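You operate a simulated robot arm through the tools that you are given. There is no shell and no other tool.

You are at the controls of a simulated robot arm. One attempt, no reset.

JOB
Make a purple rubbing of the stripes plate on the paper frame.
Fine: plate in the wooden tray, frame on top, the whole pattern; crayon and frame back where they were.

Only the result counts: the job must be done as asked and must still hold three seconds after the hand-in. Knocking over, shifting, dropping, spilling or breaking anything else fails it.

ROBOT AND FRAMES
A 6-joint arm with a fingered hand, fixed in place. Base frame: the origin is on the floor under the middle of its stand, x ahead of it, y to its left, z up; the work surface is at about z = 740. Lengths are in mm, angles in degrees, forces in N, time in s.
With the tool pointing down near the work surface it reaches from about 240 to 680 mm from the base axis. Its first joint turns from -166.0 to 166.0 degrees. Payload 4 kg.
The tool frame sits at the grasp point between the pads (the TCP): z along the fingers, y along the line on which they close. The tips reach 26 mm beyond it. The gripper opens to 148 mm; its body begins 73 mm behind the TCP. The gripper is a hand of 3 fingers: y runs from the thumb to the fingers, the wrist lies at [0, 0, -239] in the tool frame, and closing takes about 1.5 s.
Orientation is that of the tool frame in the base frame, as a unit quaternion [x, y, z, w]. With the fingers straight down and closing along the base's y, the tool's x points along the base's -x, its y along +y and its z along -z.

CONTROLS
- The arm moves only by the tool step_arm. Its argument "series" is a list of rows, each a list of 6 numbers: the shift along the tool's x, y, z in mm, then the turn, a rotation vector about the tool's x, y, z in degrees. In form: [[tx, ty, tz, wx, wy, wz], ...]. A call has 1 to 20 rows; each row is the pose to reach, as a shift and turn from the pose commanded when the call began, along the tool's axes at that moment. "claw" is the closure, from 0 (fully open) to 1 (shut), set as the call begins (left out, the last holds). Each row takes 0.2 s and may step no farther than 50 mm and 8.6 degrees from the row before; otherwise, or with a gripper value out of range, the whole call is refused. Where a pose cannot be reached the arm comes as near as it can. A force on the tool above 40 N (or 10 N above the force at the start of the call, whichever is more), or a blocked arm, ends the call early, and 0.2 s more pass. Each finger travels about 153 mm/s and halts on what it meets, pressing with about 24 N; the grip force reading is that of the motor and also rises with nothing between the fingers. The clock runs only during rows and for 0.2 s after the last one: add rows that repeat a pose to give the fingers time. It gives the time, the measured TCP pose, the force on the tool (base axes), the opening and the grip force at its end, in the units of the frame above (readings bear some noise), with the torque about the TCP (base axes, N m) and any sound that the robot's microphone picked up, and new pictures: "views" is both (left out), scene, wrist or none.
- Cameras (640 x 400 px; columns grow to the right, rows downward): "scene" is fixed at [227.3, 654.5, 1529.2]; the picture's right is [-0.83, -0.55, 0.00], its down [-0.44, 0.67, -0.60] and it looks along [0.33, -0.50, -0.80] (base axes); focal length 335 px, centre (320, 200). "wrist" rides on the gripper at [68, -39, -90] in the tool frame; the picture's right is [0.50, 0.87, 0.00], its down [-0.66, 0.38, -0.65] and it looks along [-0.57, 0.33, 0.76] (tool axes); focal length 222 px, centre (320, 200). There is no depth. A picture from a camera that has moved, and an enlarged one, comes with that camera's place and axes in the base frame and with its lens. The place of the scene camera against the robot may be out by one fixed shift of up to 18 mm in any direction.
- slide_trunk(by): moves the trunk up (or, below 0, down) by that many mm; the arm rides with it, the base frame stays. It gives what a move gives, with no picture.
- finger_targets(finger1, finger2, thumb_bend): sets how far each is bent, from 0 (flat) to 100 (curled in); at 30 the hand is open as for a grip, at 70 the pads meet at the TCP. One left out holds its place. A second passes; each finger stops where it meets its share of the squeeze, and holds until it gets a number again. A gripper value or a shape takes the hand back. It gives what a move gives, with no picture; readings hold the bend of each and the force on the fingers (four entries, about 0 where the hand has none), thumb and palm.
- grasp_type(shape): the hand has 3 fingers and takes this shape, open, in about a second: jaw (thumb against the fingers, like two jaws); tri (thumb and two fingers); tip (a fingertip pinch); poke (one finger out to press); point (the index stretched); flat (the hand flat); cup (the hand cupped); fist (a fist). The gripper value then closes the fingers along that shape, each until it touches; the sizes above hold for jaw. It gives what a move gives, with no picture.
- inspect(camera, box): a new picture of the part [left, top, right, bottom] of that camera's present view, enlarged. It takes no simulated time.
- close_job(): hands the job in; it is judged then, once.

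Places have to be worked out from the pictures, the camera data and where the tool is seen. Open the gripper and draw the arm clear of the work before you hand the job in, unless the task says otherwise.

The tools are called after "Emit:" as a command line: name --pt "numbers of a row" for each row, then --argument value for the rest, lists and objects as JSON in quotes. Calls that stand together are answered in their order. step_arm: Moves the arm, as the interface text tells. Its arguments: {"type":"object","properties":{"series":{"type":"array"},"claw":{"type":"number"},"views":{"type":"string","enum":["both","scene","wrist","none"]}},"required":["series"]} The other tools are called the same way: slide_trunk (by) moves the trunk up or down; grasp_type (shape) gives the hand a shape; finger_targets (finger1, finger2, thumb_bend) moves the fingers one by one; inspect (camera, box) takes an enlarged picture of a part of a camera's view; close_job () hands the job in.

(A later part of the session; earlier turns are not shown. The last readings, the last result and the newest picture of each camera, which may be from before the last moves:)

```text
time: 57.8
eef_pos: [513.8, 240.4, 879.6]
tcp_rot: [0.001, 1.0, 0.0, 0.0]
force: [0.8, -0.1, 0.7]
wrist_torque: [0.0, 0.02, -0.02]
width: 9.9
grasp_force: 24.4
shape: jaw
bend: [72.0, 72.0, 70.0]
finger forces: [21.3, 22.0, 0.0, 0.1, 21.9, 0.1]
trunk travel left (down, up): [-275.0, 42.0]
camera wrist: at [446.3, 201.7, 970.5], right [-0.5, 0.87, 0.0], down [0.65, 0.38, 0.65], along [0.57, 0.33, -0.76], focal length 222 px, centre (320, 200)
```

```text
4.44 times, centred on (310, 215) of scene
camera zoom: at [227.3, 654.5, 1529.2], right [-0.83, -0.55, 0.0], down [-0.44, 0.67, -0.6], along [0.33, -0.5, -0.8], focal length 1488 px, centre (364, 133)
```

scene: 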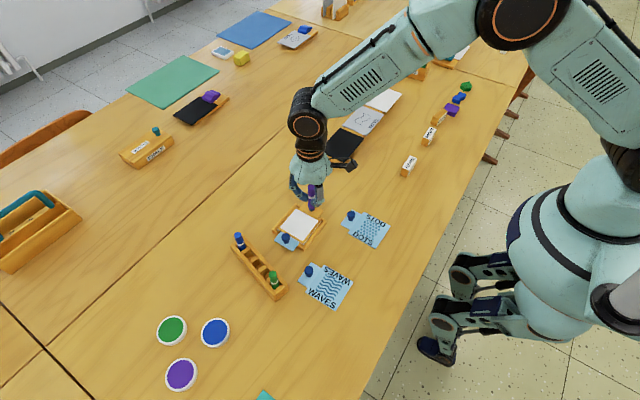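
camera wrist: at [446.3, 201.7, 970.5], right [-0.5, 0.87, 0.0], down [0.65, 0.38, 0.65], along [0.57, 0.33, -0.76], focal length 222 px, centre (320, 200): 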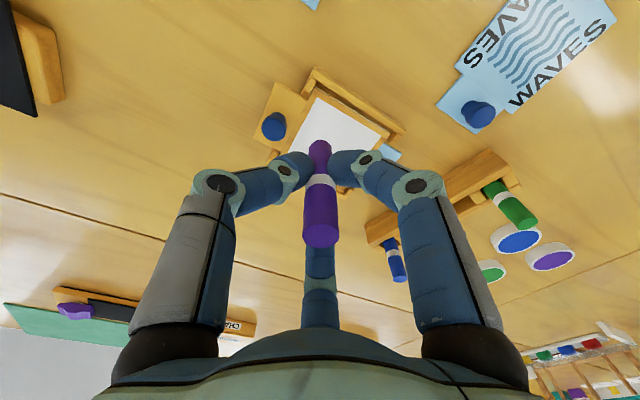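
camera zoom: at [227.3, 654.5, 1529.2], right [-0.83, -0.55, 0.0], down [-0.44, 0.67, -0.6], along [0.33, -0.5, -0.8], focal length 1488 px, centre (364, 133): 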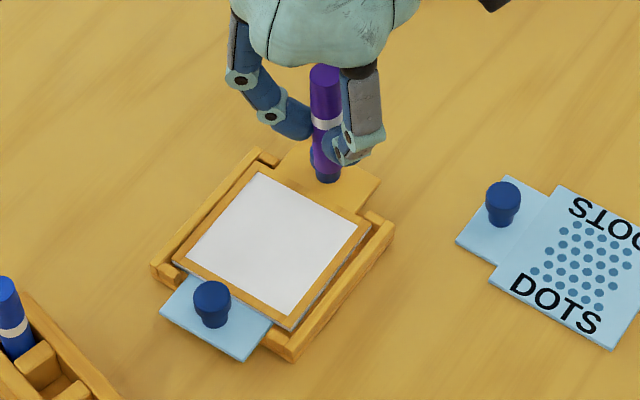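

I move over the paper's centre and lower to about 12 mm above it, to find the contact height there first.

Emit:
step_arm --pt "-12 14 20 0 0 0" --pt "-25 27.5 40 0 0 0" --pt "-25 27.5 53 0 0 0" --pt "-25 27.5 53 0 0 0" --pt "-25 27.5 53 0 0 0"

Emit:
inspect --camera "scene" --box '[270, 180, 340, 255]'

Emit:
inspect --camera "wrist" --box '[220, 40, 420, 220]'

```text
time: 59.0
eef_pos: [537.3, 265.7, 826.0]
tcp_rot: [0.0, 1.0, 0.0, 0.001]
force: [0.2, 0.0, -0.6]
wrist_torque: [-0.01, 0.0, -0.01]
width: 10.0
grasp_force: 23.9
shape: jaw
bend: [72.0, 72.0, 70.0]
finger forces: [21.4, 22.0, 0.1, 0.0, 21.9, 0.1]
trunk travel left (down, up): [-275.0, 42.0]
camera wrist: at [469.0, 228.1, 916.5], right [-0.5, 0.87, 0.0], down [0.66, 0.38, 0.65], along [0.57, 0.33, -0.76], focal length 222 px, centre (320, 200)
```

scene: 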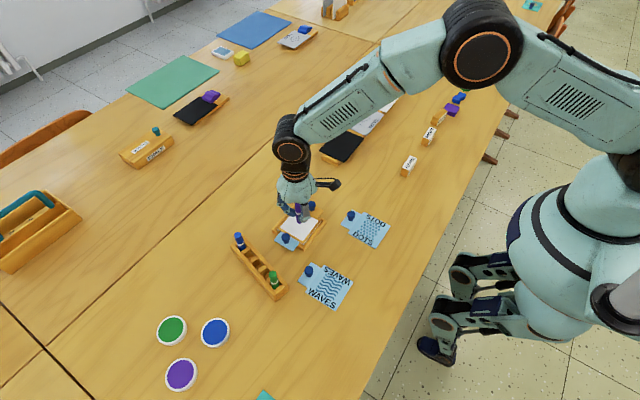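
wrist: 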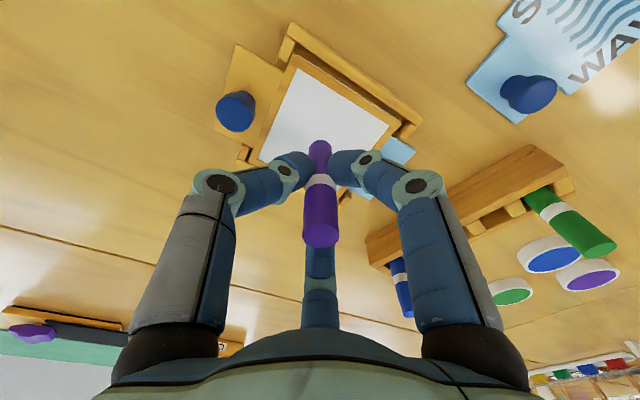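

```text
5.33 times, centred on (305, 218) of scene
camera zoom: at [227.3, 654.5, 1529.2], right [-0.83, -0.55, 0.0], down [-0.44, 0.67, -0.6], along [0.33, -0.5, -0.8], focal length 1785 px, centre (400, 107)
```

zoom: 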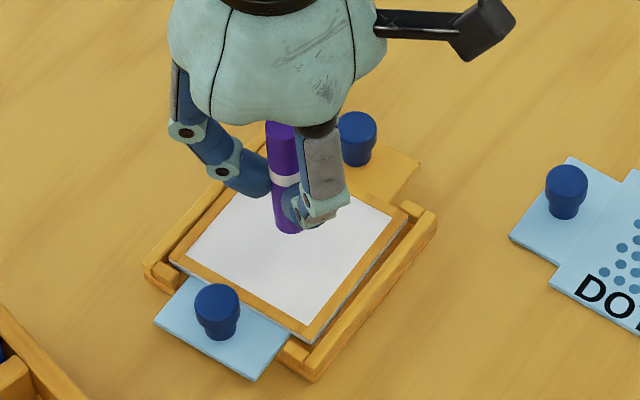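

```text
2.22 times, centred on (320, 130) of wrist
camera zoom: at [469.0, 228.1, 916.5], right [-0.5, 0.87, 0.0], down [0.66, 0.38, 0.65], along [0.57, 0.33, -0.76], focal length 494 px, centre (320, 356)
```

zoom: 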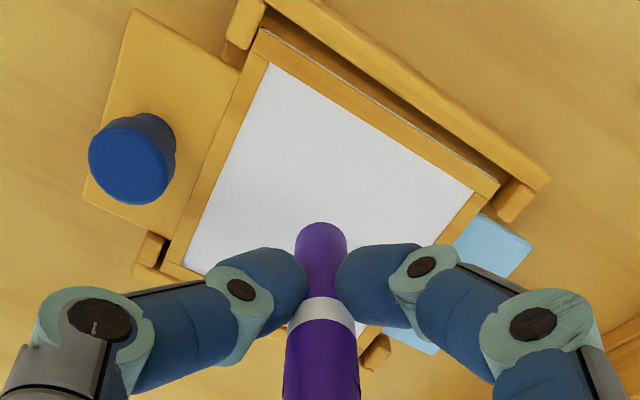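

I lower toward the paper in small steps, watching the force.

Emit:
step_arm --pt "0 0 5 0 0 0" --pt "0 0 9 0 0 0" --pt "0 0 9 0 0 0" --views "none"

Emit:
step_arm --pt "0 0 1.5 0 0 0" --pt "0 0 1.5 0 0 0" --views "none"

Emit:
step_arm --pt "0 0 1.5 0 0 0" --pt "0 0 1.5 0 0 0" --views "none"

```text
time: 59.8
eef_pos: [537.1, 268.1, 817.7]
tcp_rot: [0.0, 1.0, -0.001, 0.0]
force: [0.2, -1.1, -0.3]
wrist_torque: [-0.02, -0.01, -0.01]
width: 9.9
grasp_force: 24.3
shape: jaw
bend: [72.0, 72.0, 70.0]
finger forces: [21.5, 22.2, 0.0, 0.0, 21.9, 0.0]
trunk travel left (down, up): [-275.0, 42.0]
```

```text
time: 60.4
eef_pos: [536.8, 267.8, 816.6]
tcp_rot: [-0.001, 1.0, 0.0, 0.001]
force: [0.1, -0.6, -0.2]
wrist_torque: [0.03, 0.01, -0.02]
width: 9.8
grasp_force: 24.0
shape: jaw
bend: [72.0, 72.0, 70.0]
finger forces: [21.4, 22.1, 0.0, 0.0, 21.8, 0.1]
trunk travel left (down, up): [-275.0, 42.0]
```

```text
time: 61.0
eef_pos: [537.8, 268.0, 815.1]
tcp_rot: [0.0, 1.0, 0.0, -0.001]
force: [0.1, -0.2, 0.0]
wrist_torque: [0.01, -0.03, -0.01]
width: 10.1
grasp_force: 24.2
shape: jaw
bend: [72.0, 72.0, 70.0]
finger forces: [21.5, 22.1, 0.0, 0.1, 22.0, 0.0]
trunk travel left (down, up): [-275.0, 42.0]
```

Emit:
step_arm --pt "0 0 1.2 0 0 0" --pt "0 0 1.2 0 0 0" --views "none"

Emit:
step_arm --pt "0 0 1.0 0 0 0" --pt "0 0 1.0 0 0 0" --views "none"

Emit:
inspect --camera "scene" --box '[270, 180, 340, 255]'

```text
time: 61.6
eef_pos: [537.7, 268.1, 814.2]
tcp_rot: [0.0, 1.0, 0.0, 0.0]
force: [-0.5, 0.5, -0.5]
wrist_torque: [-0.02, 0.03, -0.03]
width: 10.0
grasp_force: 24.1
shape: jaw
bend: [72.0, 72.0, 70.0]
finger forces: [21.4, 22.1, 0.0, 0.0, 21.9, 0.0]
trunk travel left (down, up): [-275.0, 42.0]
```

```text
time: 62.2
eef_pos: [536.8, 267.9, 812.7]
tcp_rot: [0.001, 1.0, 0.0, 0.0]
force: [-0.4, -0.5, -0.4]
wrist_torque: [0.01, -0.01, 0.01]
width: 9.9
grasp_force: 23.8
shape: jaw
bend: [72.0, 72.0, 70.0]
finger forces: [21.4, 22.1, 0.0, 0.1, 21.9, 0.0]
trunk travel left (down, up): [-275.0, 42.0]
```

```text
5.33 times, centred on (305, 218) of scene
camera zoom: at [227.3, 654.5, 1529.2], right [-0.83, -0.55, 0.0], down [-0.44, 0.67, -0.6], along [0.33, -0.5, -0.8], focal length 1785 px, centre (400, 107)
```

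zoom: 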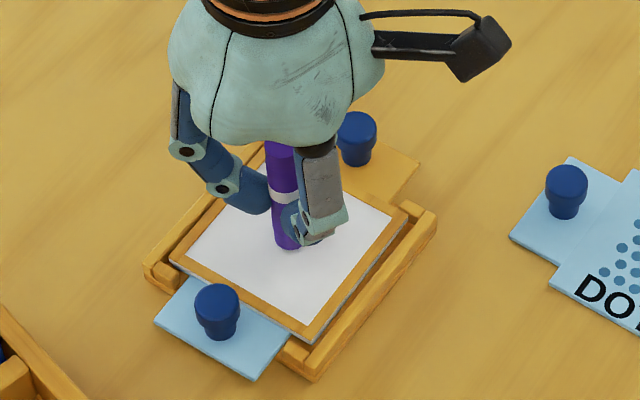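

Still no contact at TCP z≈812.9. I continue in 1 mm steps.

Emit:
step_arm --pt "0 0 1.0 0 0 0" --pt "0 0 1.0 0 0 0" --views "none"

Emit:
step_arm --pt "0 0 1.0 0 0 0" --pt "0 0 1.0 0 0 0" --views "none"

Emit:
step_arm --pt "0 0 1.0 0 0 0" --pt "0 0 1.0 0 0 0" --views "none"

Emit:
step_arm --pt "0 0 1.0 0 0 0" --pt "0 0 1.0 0 0 0" --views "none"

```text
time: 62.8
eef_pos: [537.2, 268.3, 812.7]
tcp_rot: [0.0, 1.0, 0.001, 0.0]
force: [1.1, -0.5, -0.9]
wrist_torque: [-0.02, -0.01, 0.03]
width: 10.1
grasp_force: 23.2
shape: jaw
bend: [72.0, 72.0, 70.0]
finger forces: [21.4, 22.1, 0.1, 0.0, 21.9, 0.1]
trunk travel left (down, up): [-275.0, 42.0]
```

```text
time: 63.4
eef_pos: [536.9, 268.2, 810.6]
tcp_rot: [0.0, 1.0, 0.001, -0.001]
force: [-0.7, 1.2, -0.9]
wrist_torque: [0.02, 0.01, 0.0]
width: 9.8
grasp_force: 23.7
shape: jaw
bend: [72.0, 72.0, 70.0]
finger forces: [21.4, 22.1, 0.1, 0.0, 22.0, 0.0]
trunk travel left (down, up): [-275.0, 42.0]
```

```text
time: 64.0
eef_pos: [537.2, 268.1, 811.2]
tcp_rot: [-0.001, 1.0, 0.0, 0.0]
force: [0.1, -0.2, 6.5]
wrist_torque: [0.02, 0.01, 0.0]
width: 10.0
grasp_force: 24.1
shape: jaw
bend: [72.0, 72.0, 70.0]
finger forces: [22.5, 23.3, 0.1, 0.0, 23.2, 0.1]
trunk travel left (down, up): [-275.0, 42.0]
```

```text
time: 64.6
eef_pos: [536.8, 267.2, 810.9]
tcp_rot: [0.0, 1.0, 0.001, 0.001]
force: [-0.1, -0.2, 14.1]
wrist_torque: [0.06, -0.01, -0.01]
width: 10.2
grasp_force: 24.3
shape: jaw
bend: [73.0, 72.0, 70.0]
finger forces: [24.6, 25.4, 0.0, 0.0, 24.9, 0.1]
trunk travel left (down, up): [-275.0, 42.0]
```

Contact begins at TCP z≈811; stiffness is about 7.6 N/mm. I ease to roughly 6 N and make a short test stroke along y to see the mark.

Emit:
step_arm --pt "0 0 -1.0 0 0 0" --pt "0 0 -1.0 0 0 0" --pt "0 5 -1.0 0 0 0" --pt "0 10 -1.0 0 0 0" --pt "0 15 -1.0 0 0 0" --pt "0 20 -1.0 0 0 0" --pt "0 20 -1.0 0 0 0"

Emit:
inspect --camera "scene" --box '[270, 190, 340, 255]'

Emit:
inspect --camera "wrist" --box '[220, 40, 420, 220]'

```text
time: 66.2
eef_pos: [536.3, 287.6, 811.4]
tcp_rot: [0.001, 1.0, 0.0, -0.001]
force: [-1.0, -4.2, 7.5]
wrist_torque: [-0.11, 0.0, 0.01]
width: 10.2
grasp_force: 24.0
shape: jaw
bend: [73.0, 72.0, 70.0]
finger forces: [22.8, 24.4, 0.1, 0.1, 27.5, 0.0]
trunk travel left (down, up): [-275.0, 42.0]
camera wrist: at [469.1, 249.0, 900.2], right [-0.5, 0.87, 0.0], down [0.65, 0.38, 0.65], along [0.57, 0.33, -0.76], focal length 222 px, centre (320, 200)
```

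scene: 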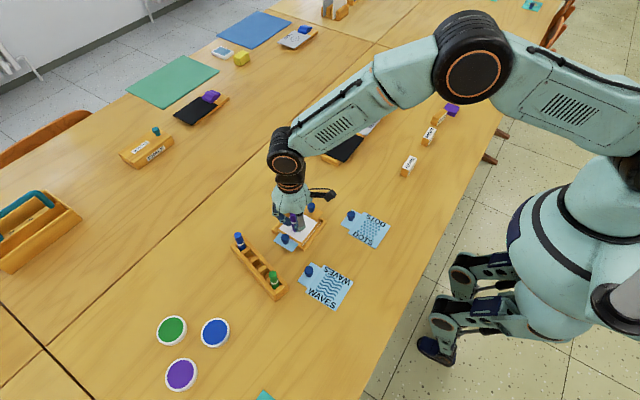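
wrist: 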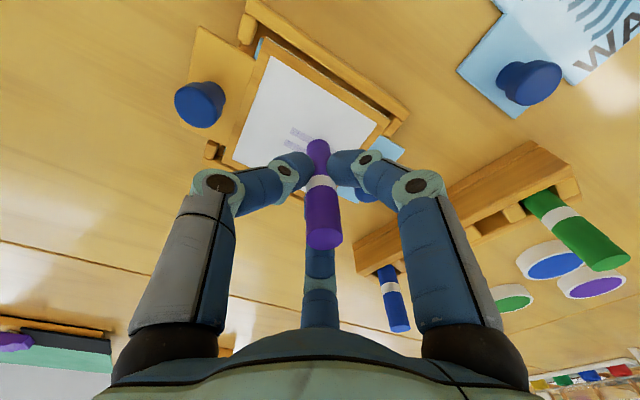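

```text
6.15 times, centred on (305, 222) of scene
camera zoom: at [227.3, 654.5, 1529.2], right [-0.83, -0.55, 0.0], down [-0.44, 0.67, -0.6], along [0.33, -0.5, -0.8], focal length 2060 px, centre (412, 62)
```

zoom: 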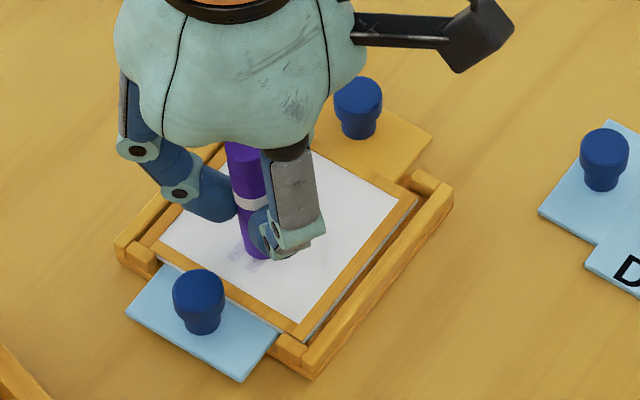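

```text
2.22 times, centred on (320, 130) of wrist
camera zoom: at [469.1, 249.0, 900.2], right [-0.5, 0.87, 0.0], down [0.65, 0.38, 0.65], along [0.57, 0.33, -0.76], focal length 494 px, centre (320, 356)
```

zoom: 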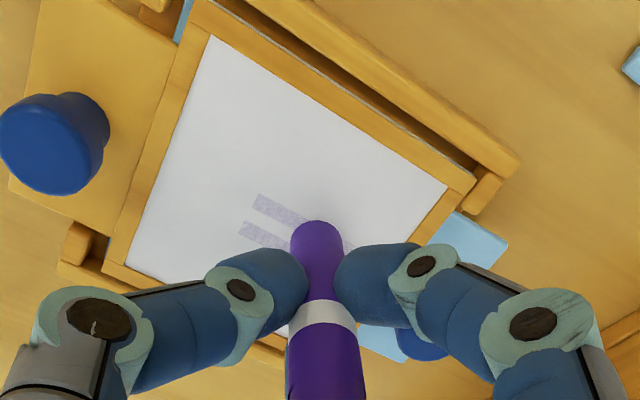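

The rubbing appears (light purple stripe segments). I check whether friction has shifted the frame, using the same scene window as before.

Emit:
inspect --camera "scene" --box '[265, 190, 340, 255]'

Emit:
inspect --camera "wrist" --box '[270, 110, 350, 170]'

```text
6.15 times, centred on (302, 222) of scene
camera zoom: at [227.3, 654.5, 1529.2], right [-0.83, -0.55, 0.0], down [-0.44, 0.67, -0.6], along [0.33, -0.5, -0.8], focal length 2060 px, centre (428, 62)
```

zoom: 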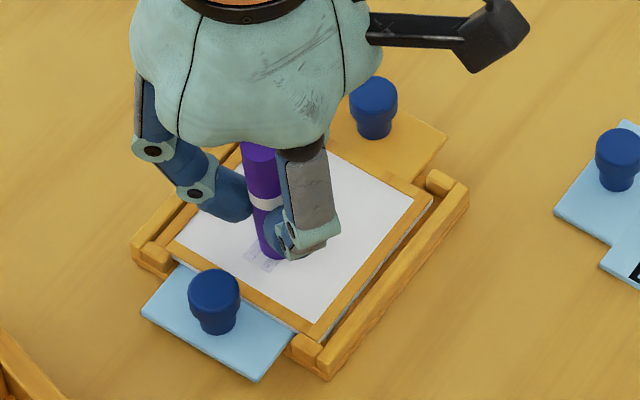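

```text
6.67 times, centred on (310, 140) of wrist
camera zoom: at [469.1, 249.0, 900.2], right [-0.5, 0.87, 0.0], down [0.65, 0.38, 0.65], along [0.57, 0.33, -0.76], focal length 1481 px, centre (387, 600)
```

zoom: 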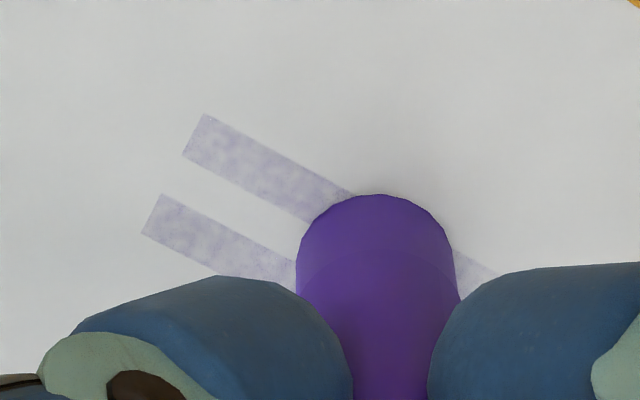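

Friction pushed the frame (and slightly the plate) to rest against the tray's +y stubs, which hold it there. Since the stripes run along y, I'll use only +y strokes (lifting on the return) so the registration stays fixed. First two lines at x≈514 and 520.

Emit:
step_arm --pt "0 0 -5 0 0 0" --pt "12 -21 -5 0 0 0" --pt "23 -41.5 -5 0 0 0" --pt "23 -41.5 -5 0 0 0" --pt "23 -41.5 -1 0 0 0" --pt "23 -41.5 0 0 0 0" --pt "23 -31 0 0 0 0" --pt "23 -20.5 0 0 0 0" --pt "23 -10 0 0 0 0" --pt "23 0.5 0 0 0 0" --pt "23 10.5 0 0 0 0" --pt "23 10.5 -5 0 0 0" --pt "17 -15 -5 0 0 0" --pt "17 -41.5 -5 0 0 0" --pt "17 -41.5 -1 0 0 0" --pt "17 -41.5 0 0 0 0" --pt "17 -28.5 0 0 0 0" --pt "17 -15.5 0 0 0 0" --pt "17 -2.5 0 0 0 0" --pt "17 10.5 0 0 0 0"

Emit:
inspect --camera "wrist" --box '[220, 40, 420, 220]'

Emit:
inspect --camera "scene" --box '[265, 190, 340, 255]'

```text
time: 70.4
eef_pos: [518.6, 298.7, 810.2]
tcp_rot: [0.0, 1.0, 0.0, 0.0]
force: [0.7, -1.2, 1.2]
wrist_torque: [-0.06, 0.01, 0.02]
width: 10.1
grasp_force: 24.1
shape: jaw
bend: [73.0, 72.0, 70.0]
finger forces: [22.7, 24.3, 0.1, 0.0, 24.3, 0.0]
trunk travel left (down, up): [-275.0, 42.0]
camera wrist: at [451.6, 259.6, 900.4], right [-0.5, 0.87, 0.0], down [0.66, 0.38, 0.65], along [0.57, 0.33, -0.76], focal length 222 px, centre (320, 200)
```

scene: 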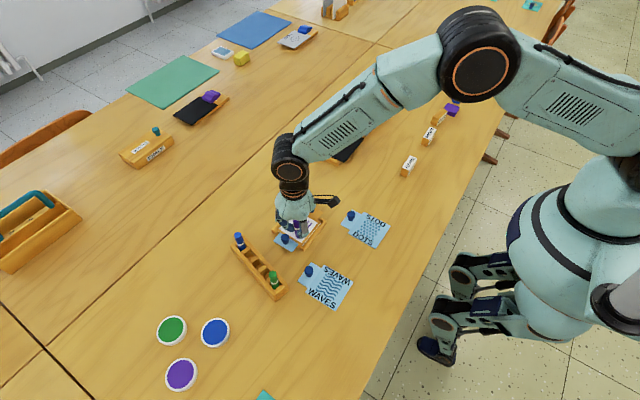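
wrist: 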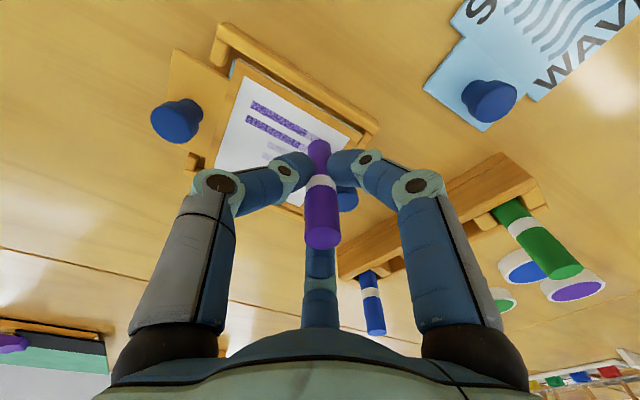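

```text
2.22 times, centred on (320, 130) of wrist
camera zoom: at [451.6, 259.6, 900.4], right [-0.5, 0.87, 0.0], down [0.66, 0.38, 0.65], along [0.57, 0.33, -0.76], focal length 494 px, centre (320, 356)
```

zoom: 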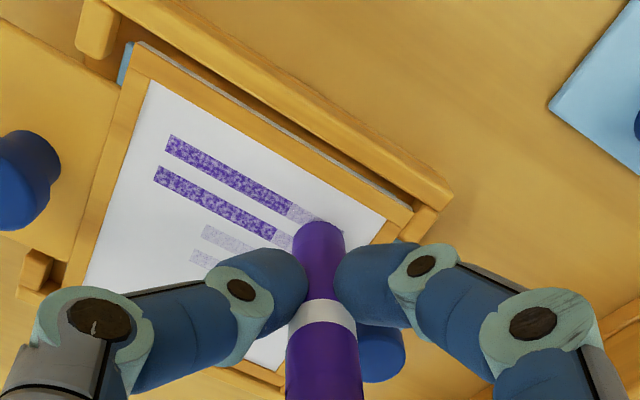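

```text
6.15 times, centred on (302, 222) of scene
camera zoom: at [227.3, 654.5, 1529.2], right [-0.83, -0.55, 0.0], down [-0.44, 0.67, -0.6], along [0.33, -0.5, -0.8], focal length 2060 px, centre (428, 62)
```

zoom: 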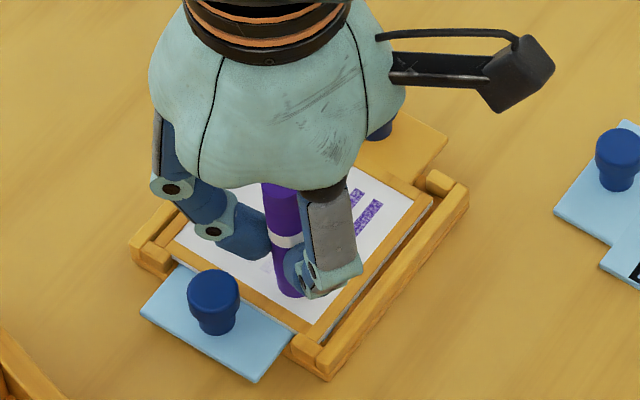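

Two stripes are well marked, but the force faded to ~1 N at the +y end. I return to the start of the next line (x≈526), press 0.5 mm deeper and read the force there.

Emit:
step_arm --pt "0 0 -5 0 0 0" --pt "-3 -26 -5 0 0 0" --pt "-6 -52 -5 0 0 0" --pt "-6 -52 -1 0 0 0" --pt "-6 -52 0.5 0 0 0" --pt "-6 -52 0.5 0 0 0" --views "none"

Emit:
step_arm --pt "0 13 0 0 0 0" --pt "0 26 0.1 0 0 0" --views "none"

Emit:
step_arm --pt "0 13 0.2 0 0 0" --pt "0 26.5 0.4 0 0 0"

```text
time: 71.8
eef_pos: [525.2, 246.8, 810.8]
tcp_rot: [0.0, 1.0, 0.0, 0.001]
force: [0.1, -0.9, 5.7]
wrist_torque: [0.03, 0.01, 0.0]
width: 10.2
grasp_force: 23.0
shape: jaw
bend: [73.0, 72.0, 70.0]
finger forces: [23.5, 24.5, 0.0, 0.0, 24.5, 0.0]
trunk travel left (down, up): [-275.0, 42.0]
```

```text
time: 72.4
eef_pos: [525.7, 271.9, 810.8]
tcp_rot: [0.0, 1.0, 0.001, 0.002]
force: [-0.5, -8.4, 17.6]
wrist_torque: [-0.45, 0.01, 0.03]
width: 11.4
grasp_force: 23.8
shape: jaw
bend: [73.0, 72.0, 71.0]
finger forces: [22.8, 24.8, 0.0, 0.1, 37.1, 0.0]
trunk travel left (down, up): [-275.0, 42.0]
```

```text
time: 73.0
eef_pos: [525.2, 298.1, 811.0]
tcp_rot: [-0.001, 1.0, 0.002, 0.002]
force: [-0.1, -10.2, 21.7]
wrist_torque: [-0.58, -0.03, 0.01]
width: 12.5
grasp_force: 24.1
shape: jaw
bend: [72.0, 72.0, 72.0]
finger forces: [23.6, 25.5, 0.0, 0.0, 43.7, 0.0]
trunk travel left (down, up): [-275.0, 42.0]
camera wrist: at [458.2, 258.2, 899.4], right [-0.5, 0.87, 0.0], down [0.65, 0.38, 0.66], along [0.57, 0.33, -0.75], focal length 222 px, centre (320, 200)
```

scene: 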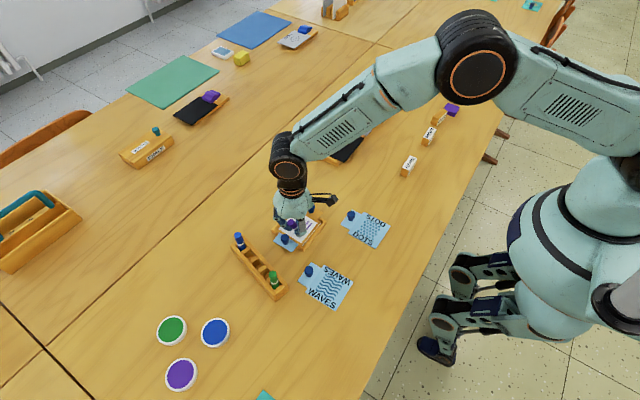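
wrist: 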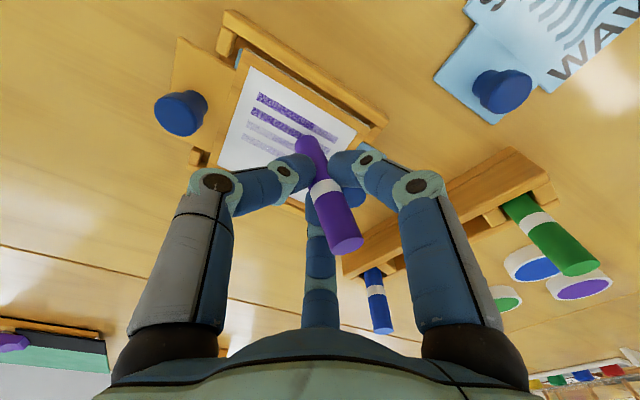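

The force rose to ~22 N and the crayon tilted in the grip. I stop pressing: lift a little and look at it closely.

Emit:
step_arm --pt "0 -1 -2 0 0 0" --pt "0 -1 -6 0 0 0" --pt "0 -1 -6 0 0 0"

Emit:
inspect --camera "wrist" --box '[220, 60, 420, 260]'

Emit:
inspect --camera "scene" --box '[265, 190, 340, 255]'

```text
time: 73.8
eef_pos: [525.9, 299.2, 814.8]
tcp_rot: [-0.001, 1.0, 0.001, 0.0]
force: [0.1, -0.2, -0.1]
wrist_torque: [0.01, -0.02, 0.02]
width: 10.6
grasp_force: 23.8
shape: jaw
bend: [72.0, 72.0, 71.0]
finger forces: [21.6, 23.3, 0.0, 0.0, 22.5, 0.0]
trunk travel left (down, up): [-275.0, 42.0]
camera wrist: at [458.0, 258.9, 903.5], right [-0.5, 0.87, 0.0], down [0.66, 0.38, 0.65], along [0.57, 0.33, -0.76], focal length 222 px, centre (320, 200)
```

scene: 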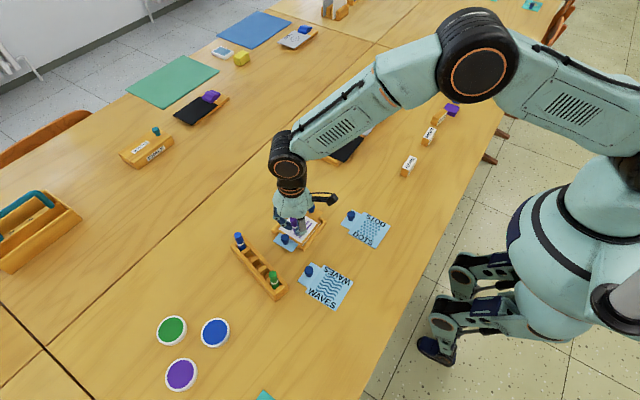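
wrist: 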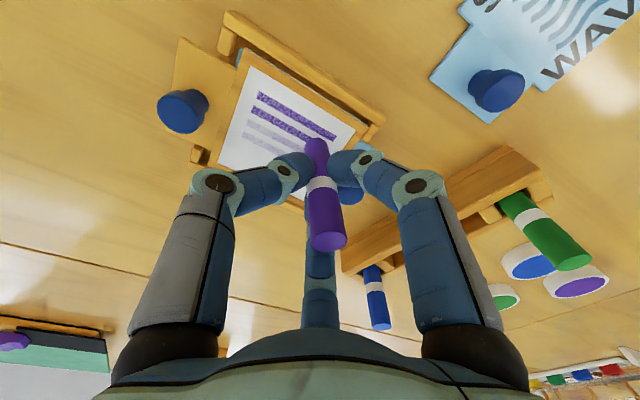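

```text
2.00 times, centred on (320, 160) of wrist
camera zoom: at [458.0, 258.9, 903.5], right [-0.5, 0.87, 0.0], down [0.66, 0.38, 0.65], along [0.57, 0.33, -0.76], focal length 444 px, centre (320, 280)
```

zoom: 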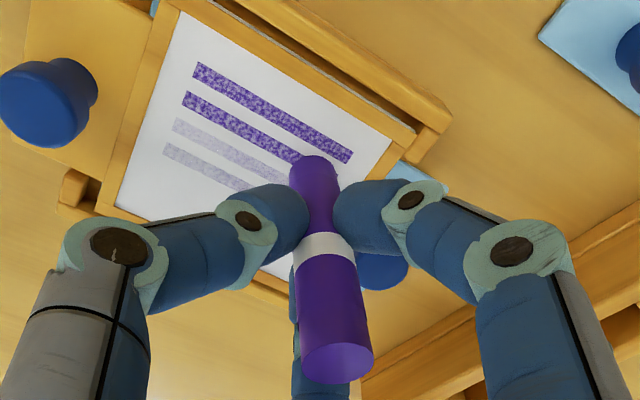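

```text
6.15 times, centred on (302, 222) of scene
camera zoom: at [227.3, 654.5, 1529.2], right [-0.83, -0.55, 0.0], down [-0.44, 0.67, -0.6], along [0.33, -0.5, -0.8], focal length 2060 px, centre (428, 62)
```

zoom: 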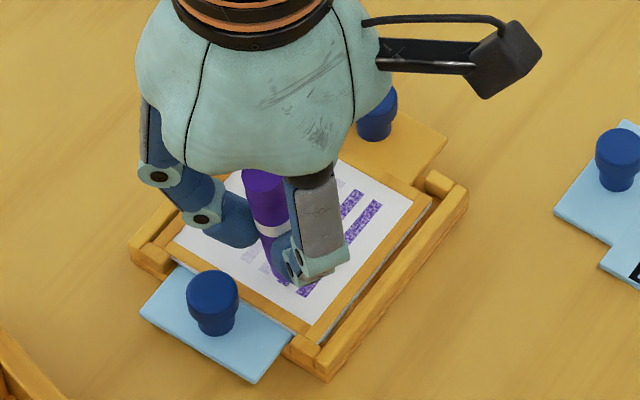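

The crayon keeps only a ~4° tilt after unloading. I zoom in on the marks to judge coverage so far.

Emit:
inspect --camera "wrist" --box '[240, 70, 350, 170]'

Emit:
inspect --camera "scene" --box '[285, 205, 325, 245]'

```text
4.00 times, centred on (295, 120) of wrist
camera zoom: at [458.0, 258.9, 903.5], right [-0.5, 0.87, 0.0], down [0.66, 0.38, 0.65], along [0.57, 0.33, -0.76], focal length 888 px, centre (420, 520)
```

zoom: 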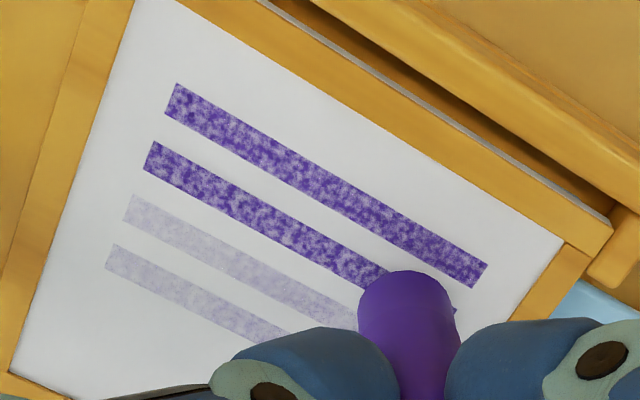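

```text
10.00 times, centred on (305, 225) of scene
camera zoom: at [227.3, 654.5, 1529.2], right [-0.83, -0.55, 0.0], down [-0.44, 0.67, -0.6], along [0.33, -0.5, -0.8], focal length 3347 px, centre (470, -50)
```

zoom: 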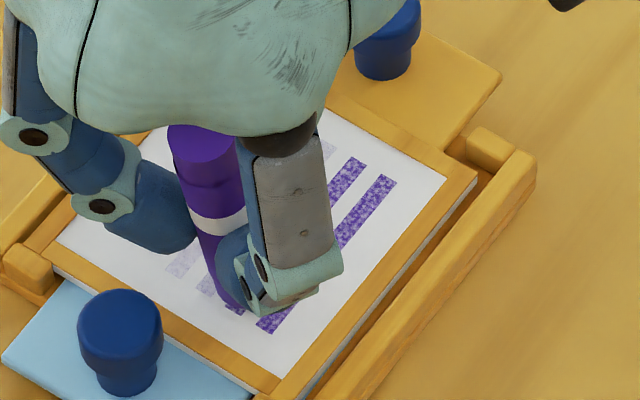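

Stripes 1 and 2 are fully and strongly marked, 3 and 4 lightly, 5 and 6 not yet. To undo the tilt I stand the crayon lightly on the paper's middle, loosen the fingers a touch so it stands upright on its flat end, and re-grip.

Emit:
step_arm --pt "-6 -13 0 0 0 0" --pt "-12.3 -26.5 0 0 0 0" --pt "-12.3 -26.5 3 0 0 0" --pt "-12.3 -26.5 5.0 0 0 0" --pt "-12.3 -26.5 5.2 0 0 0" --pt "-12.3 -26.5 5.2 0 0 0"

Emit:
inspect --camera "wrist" --box '[220, 60, 420, 260]'

```text
time: 75.2
eef_pos: [539.5, 271.5, 810.5]
tcp_rot: [0.0, 1.0, 0.0, 0.0]
force: [-0.9, -0.5, 7.5]
wrist_torque: [0.0, -0.03, 0.01]
width: 10.7
grasp_force: 24.2
shape: jaw
bend: [73.0, 72.0, 71.0]
finger forces: [22.7, 24.0, 0.0, 0.0, 24.9, 0.0]
trunk travel left (down, up): [-275.0, 42.0]
camera wrist: at [471.0, 232.7, 900.0], right [-0.5, 0.87, 0.0], down [0.65, 0.38, 0.66], along [0.57, 0.33, -0.76], focal length 222 px, centre (320, 200)
```

scene: 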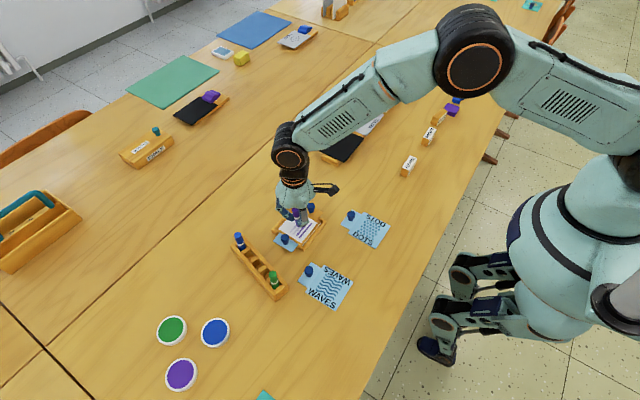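
wrist: 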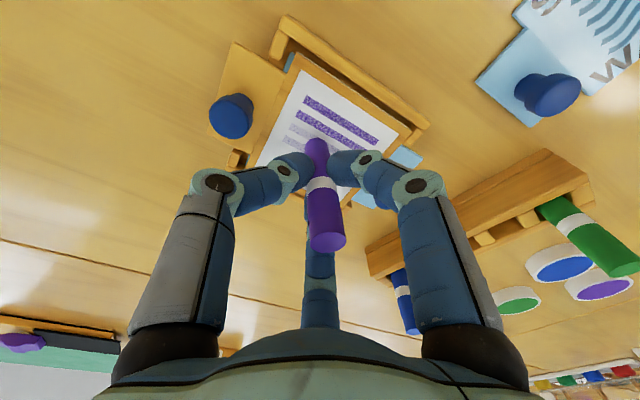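

```text
2.00 times, centred on (320, 160) of wrist
camera zoom: at [471.0, 232.7, 900.0], right [-0.5, 0.87, 0.0], down [0.65, 0.38, 0.66], along [0.57, 0.33, -0.76], focal length 444 px, centre (320, 280)
```

zoom: 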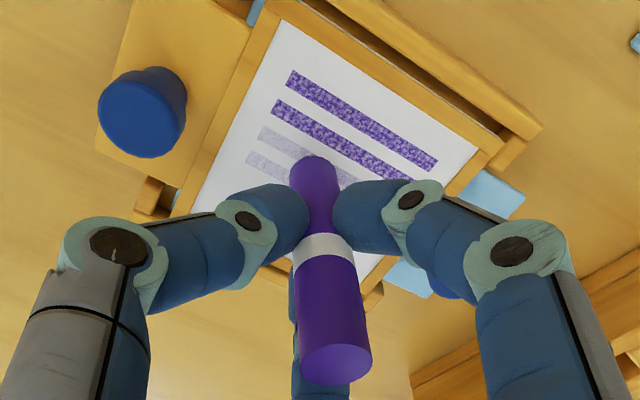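

Now I loosen the fingers slightly (claw 0.90) so the crayon can right itself.

Emit:
step_arm --pt "0 0 -0.5 0 0 0" --pt "0 0 -0.5 0 0 0" --pt "0 0 -0.5 0 0 0" --pt "0 0 -0.5 0 0 0" --claw 0.9

Emit:
inspect --camera "wrist" --box '[220, 60, 420, 260]'

```text
time: 76.2
eef_pos: [540.4, 272.1, 810.5]
tcp_rot: [0.0, 1.0, 0.001, 0.0]
force: [-0.6, 0.7, 0.7]
wrist_torque: [0.01, 0.0, 0.05]
width: 14.8
grasp_force: 0.0
shape: jaw
bend: [73.0, 73.0, 70.0]
finger forces: [0.4, 0.4, 0.0, 0.1, 0.6, 0.0]
trunk travel left (down, up): [-275.0, 42.0]
camera wrist: at [471.3, 233.2, 900.0], right [-0.5, 0.87, 0.0], down [0.66, 0.38, 0.65], along [0.57, 0.33, -0.76], focal length 222 px, centre (320, 200)
```

scene: 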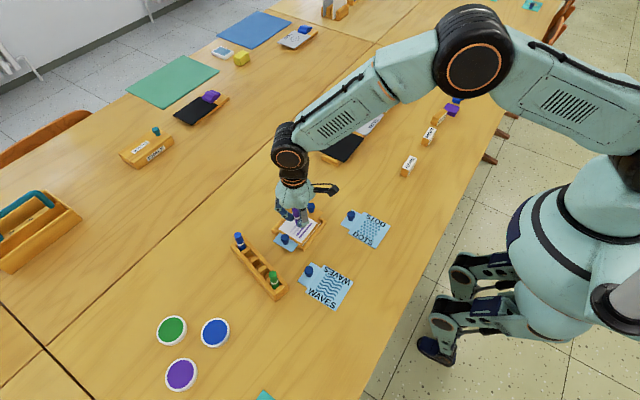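
wrist: 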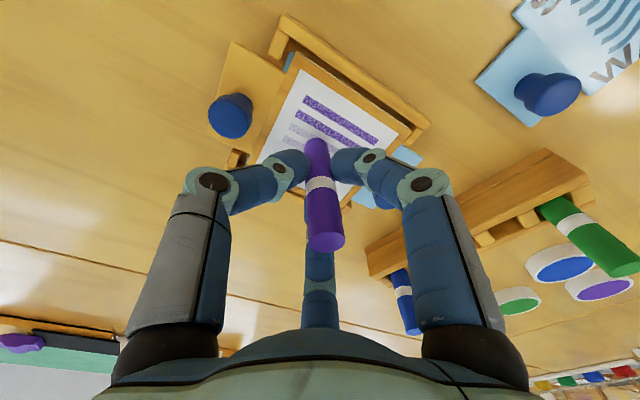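

```text
2.00 times, centred on (320, 160) of wrist
camera zoom: at [471.3, 233.2, 900.0], right [-0.5, 0.87, 0.0], down [0.66, 0.38, 0.65], along [0.57, 0.33, -0.76], focal length 444 px, centre (320, 280)
```

zoom: 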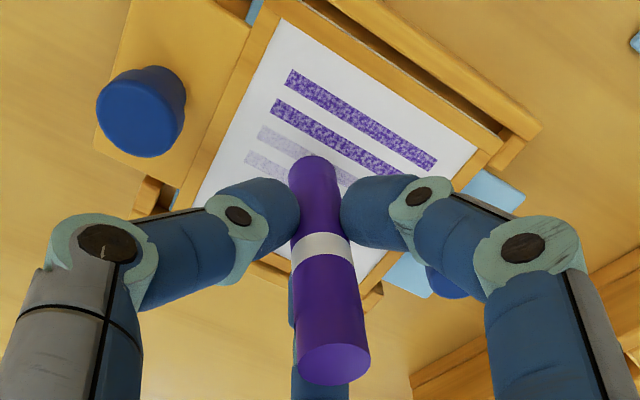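

The crayon still leans lightly on the fingers; I open a little more (0.87).

Emit:
step_arm --pt "0 0 0 0 0 0" --pt "0 0 0 0 0 0" --pt "0 0 0 0 0 0" --pt "0 0 0 0 0 0" --claw 0.87

Emit:
inspect --camera "wrist" --box '[220, 60, 420, 260]'

Emit:
inspect --camera "scene" --box '[265, 190, 340, 255]'

```text
time: 77.2
eef_pos: [536.9, 272.1, 810.5]
tcp_rot: [0.0, 1.0, 0.001, 0.0]
force: [0.2, -0.3, 0.3]
wrist_torque: [0.03, -0.04, 0.01]
width: 19.2
grasp_force: 0.0
shape: jaw
bend: [74.0, 74.0, 70.0]
finger forces: [0.0, 0.1, 0.0, 0.0, 0.0, 0.0]
trunk travel left (down, up): [-275.0, 42.0]
camera wrist: at [471.4, 233.2, 900.1], right [-0.5, 0.87, 0.0], down [0.66, 0.38, 0.65], along [0.57, 0.33, -0.76], focal length 222 px, centre (320, 200)
```

scene: 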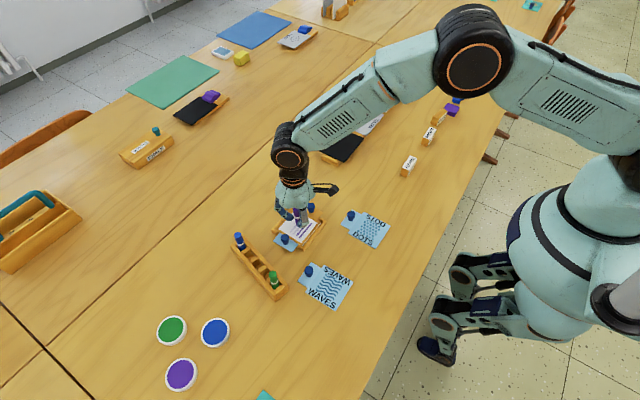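
wrist: 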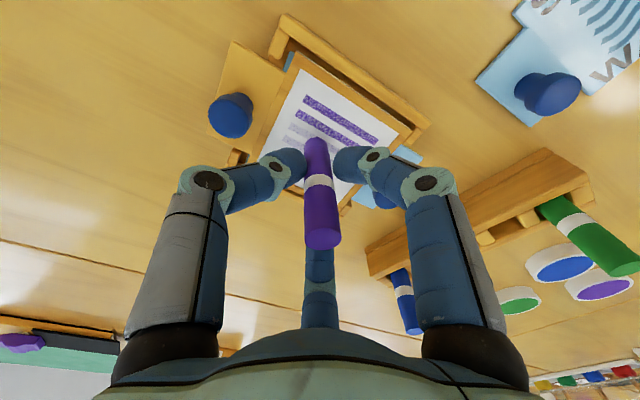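

```text
2.00 times, centred on (320, 160) of wrist
camera zoom: at [471.4, 233.2, 900.1], right [-0.5, 0.87, 0.0], down [0.66, 0.38, 0.65], along [0.57, 0.33, -0.76], focal length 444 px, centre (320, 280)
```

zoom: 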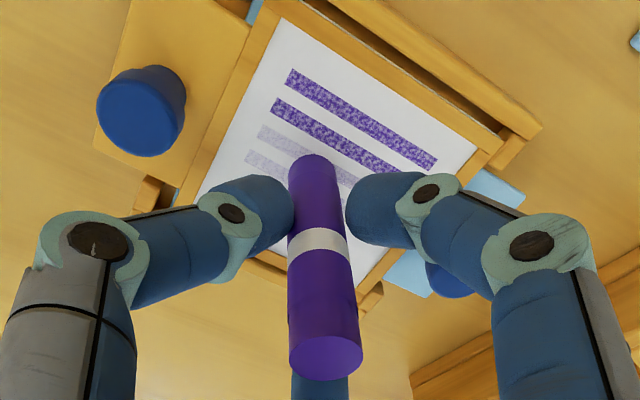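

```text
6.15 times, centred on (302, 222) of scene
camera zoom: at [227.3, 654.5, 1529.2], right [-0.83, -0.55, 0.0], down [-0.44, 0.67, -0.6], along [0.33, -0.5, -0.8], focal length 2060 px, centre (428, 62)
```

zoom: 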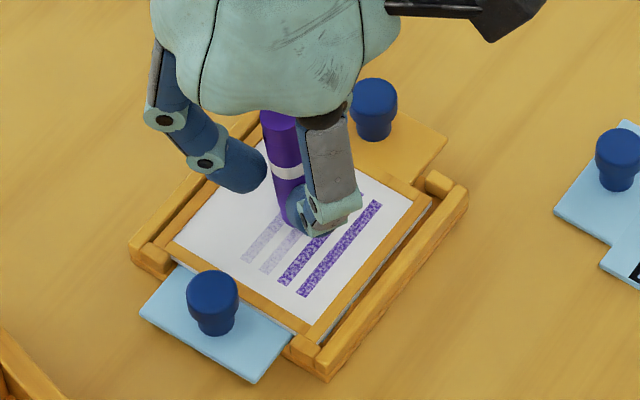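

The fingers are free of it now and it stands nearly upright. I shift the hand ~1.4 mm to centre on its base, 3 mm lower, and re-grip.

Emit:
step_arm --pt "-0.7 -1.2 1.5 0 0 0" --pt "-0.7 -1.2 3 0 0 0" --pt "-0.7 -1.2 3 0 0 0" --claw 0.87 --views "none"

Emit:
step_arm --pt "0 0 0 0 0 0" --pt "0 0 0 0 0 0" --pt "0 0 0 0 0 0" --pt "0 0 0 0 0 0" --claw 0.96

Emit:
inspect --camera "wrist" --box '[220, 60, 420, 260]'

```text
time: 78.0
eef_pos: [541.4, 270.9, 808.5]
tcp_rot: [0.0, 1.0, 0.0, -0.001]
force: [0.1, 0.0, -0.2]
wrist_torque: [-0.02, -0.01, -0.01]
width: 18.9
grasp_force: 0.0
shape: jaw
bend: [74.0, 74.0, 70.0]
finger forces: [0.0, 0.1, 0.0, 0.0, 0.0, 0.0]
trunk travel left (down, up): [-275.0, 42.0]
```

```text
time: 79.0
eef_pos: [540.1, 271.4, 808.7]
tcp_rot: [-0.001, 1.0, 0.001, 0.0]
force: [-0.1, 0.4, 0.5]
wrist_torque: [0.02, 0.03, -0.02]
width: 9.4
grasp_force: 24.1
shape: jaw
bend: [72.0, 72.0, 70.0]
finger forces: [21.7, 21.4, 0.1, 0.1, 22.3, 0.0]
trunk travel left (down, up): [-275.0, 42.0]
camera wrist: at [472.2, 232.5, 897.4], right [-0.5, 0.87, 0.0], down [0.66, 0.38, 0.65], along [0.57, 0.33, -0.76], focal length 222 px, centre (320, 200)
```

scene: 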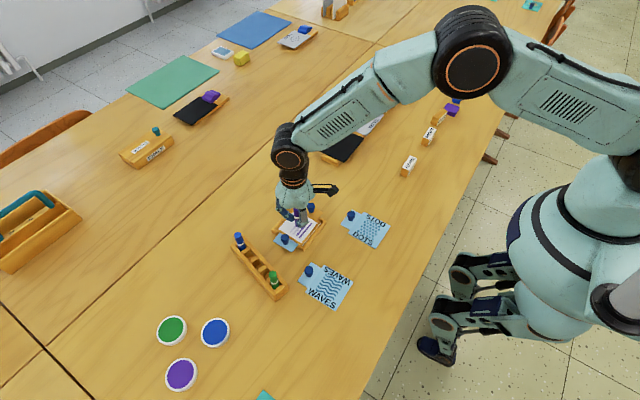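
wrist: 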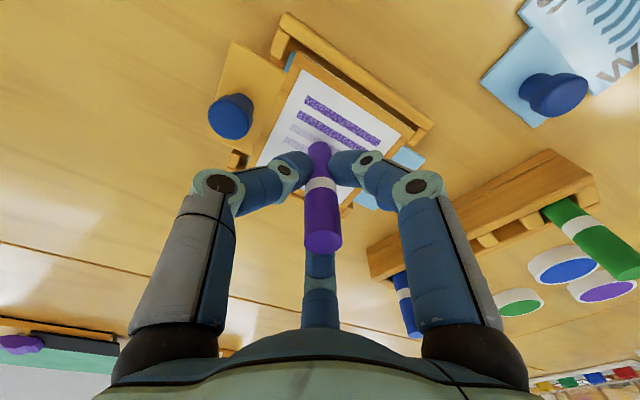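

```text
2.00 times, centred on (320, 160) of wrist
camera zoom: at [472.2, 232.5, 897.4], right [-0.5, 0.87, 0.0], down [0.66, 0.38, 0.65], along [0.57, 0.33, -0.76], focal length 444 px, centre (320, 280)
```

zoom: 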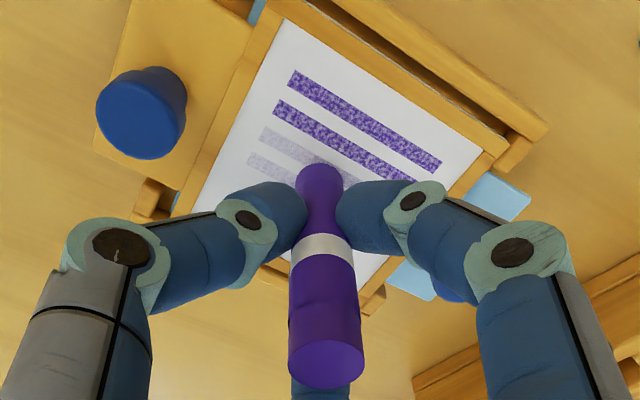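

Upright again with an even grip, resting on the paper with ~0.5 N. Next line at x≈533 with light pressure, checking the force at the end.

Emit:
step_arm --pt "0 0 -4 0 0 0" --pt "7.2 -24.5 -4 0 0 0" --pt "7.2 -24.5 -4 0 0 0" --pt "7.2 -24.5 0 0 0 0" --pt "7.2 -24.5 0.6 0 0 0" --pt "7.2 -24.5 0.6 0 0 0" --views "none"

Emit:
step_arm --pt "0 9 0 0 0 0" --pt "0 18 0 0 0 0" --pt "0 27 0 0 0 0" --views "none"

```text
time: 80.4
eef_pos: [532.8, 246.0, 806.4]
tcp_rot: [0.0, 1.0, 0.0, 0.001]
force: [0.6, -0.3, 3.0]
wrist_torque: [0.0, -0.01, -0.01]
width: 9.4
grasp_force: 23.7
shape: jaw
bend: [72.0, 72.0, 70.0]
finger forces: [22.4, 22.2, 0.1, 0.1, 22.9, 0.0]
trunk travel left (down, up): [-275.0, 42.0]
```

```text
time: 81.2
eef_pos: [532.3, 273.0, 807.2]
tcp_rot: [0.0, 1.0, 0.0, 0.0]
force: [0.3, -0.1, 3.5]
wrist_torque: [0.0, 0.05, 0.01]
width: 9.6
grasp_force: 24.1
shape: jaw
bend: [72.0, 72.0, 70.0]
finger forces: [22.3, 21.9, 0.1, 0.0, 23.6, 0.0]
trunk travel left (down, up): [-275.0, 42.0]
```

Steady 3–3.5 N. I finish this stroke and look.

Emit:
step_arm --pt "0 9 0 0 0 0" --pt "0 18 0 0 0 0" --pt "0 26 0 0 0 0"

Emit:
inspect --camera "wrist" --box '[240, 70, 380, 190]'

```text
time: 82.0
eef_pos: [532.2, 299.8, 806.1]
tcp_rot: [0.0, 1.0, 0.0, 0.0]
force: [0.3, -0.1, 0.4]
wrist_torque: [0.04, 0.0, -0.01]
width: 9.4
grasp_force: 24.1
shape: jaw
bend: [72.0, 72.0, 70.0]
finger forces: [22.3, 21.8, 0.0, 0.1, 22.9, 0.0]
trunk travel left (down, up): [-275.0, 42.0]
camera wrist: at [464.6, 261.1, 896.6], right [-0.5, 0.87, 0.0], down [0.66, 0.38, 0.65], along [0.57, 0.33, -0.76], focal length 222 px, centre (320, 200)
```

scene: 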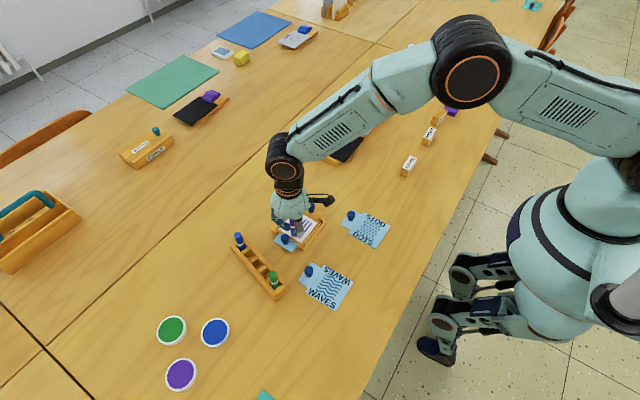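
wrist: 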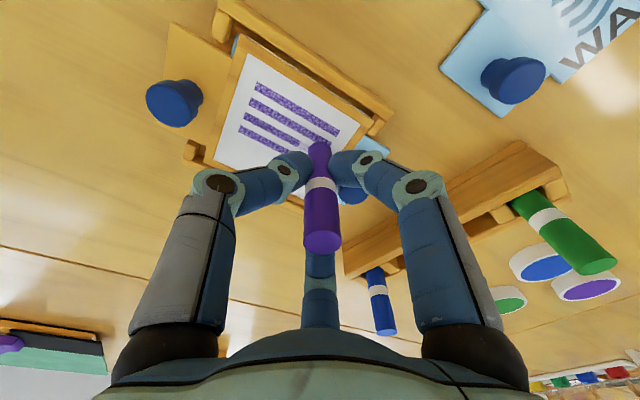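

```text
3.33 times, centred on (310, 130) of wrist
camera zoom: at [464.6, 261.1, 896.6], right [-0.5, 0.87, 0.0], down [0.66, 0.38, 0.65], along [0.57, 0.33, -0.76], focal length 740 px, centre (353, 433)
```

zoom: 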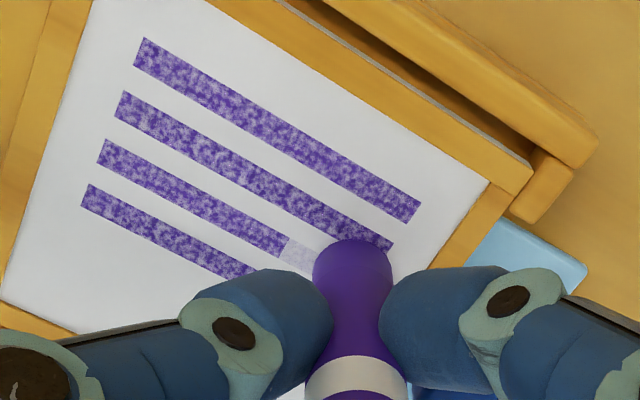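

Stripes 3 and 4 are dark for most of their length; the force faded near the +y end. I redo that end (y 276→300, x≈537) a bit deeper.

Emit:
step_arm --pt "0 0 -4 0 0 0" --pt "-4.5 -24 -4 0 0 0" --pt "-4.5 -24 0 0 0 0" --pt "-4.5 -24 0.1 0 0 0" --pt "-4.5 -16 0.2 0 0 0" --pt "-4.5 -8 0.35 0 0 0" --pt "-4.5 0 0.5 0 0 0" --views "none"

Emit:
inspect --camera "wrist" --box '[240, 70, 380, 190]'

```text
time: 83.6
eef_pos: [535.5, 298.8, 807.0]
tcp_rot: [0.0, 1.0, 0.0, 0.001]
force: [0.6, -1.7, 4.9]
wrist_torque: [-0.06, -0.02, 0.02]
width: 9.7
grasp_force: 23.9
shape: jaw
bend: [72.0, 72.0, 70.0]
finger forces: [22.2, 22.0, 0.0, 0.0, 24.7, 0.0]
trunk travel left (down, up): [-275.0, 42.0]
```

```text
3.33 times, centred on (310, 130) of wrist
camera zoom: at [468.6, 259.8, 896.2], right [-0.5, 0.87, 0.0], down [0.65, 0.38, 0.65], along [0.57, 0.33, -0.76], focal length 740 px, centre (353, 433)
```

zoom: 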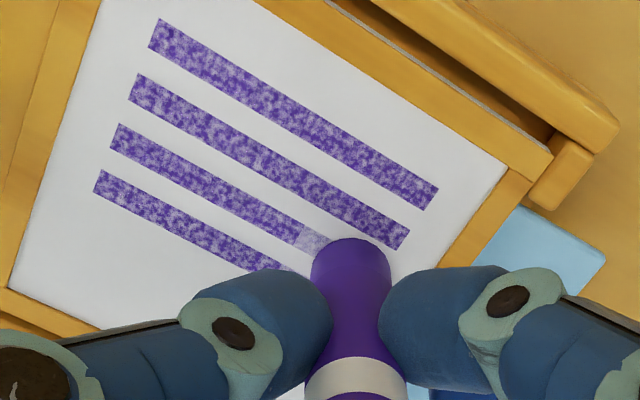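

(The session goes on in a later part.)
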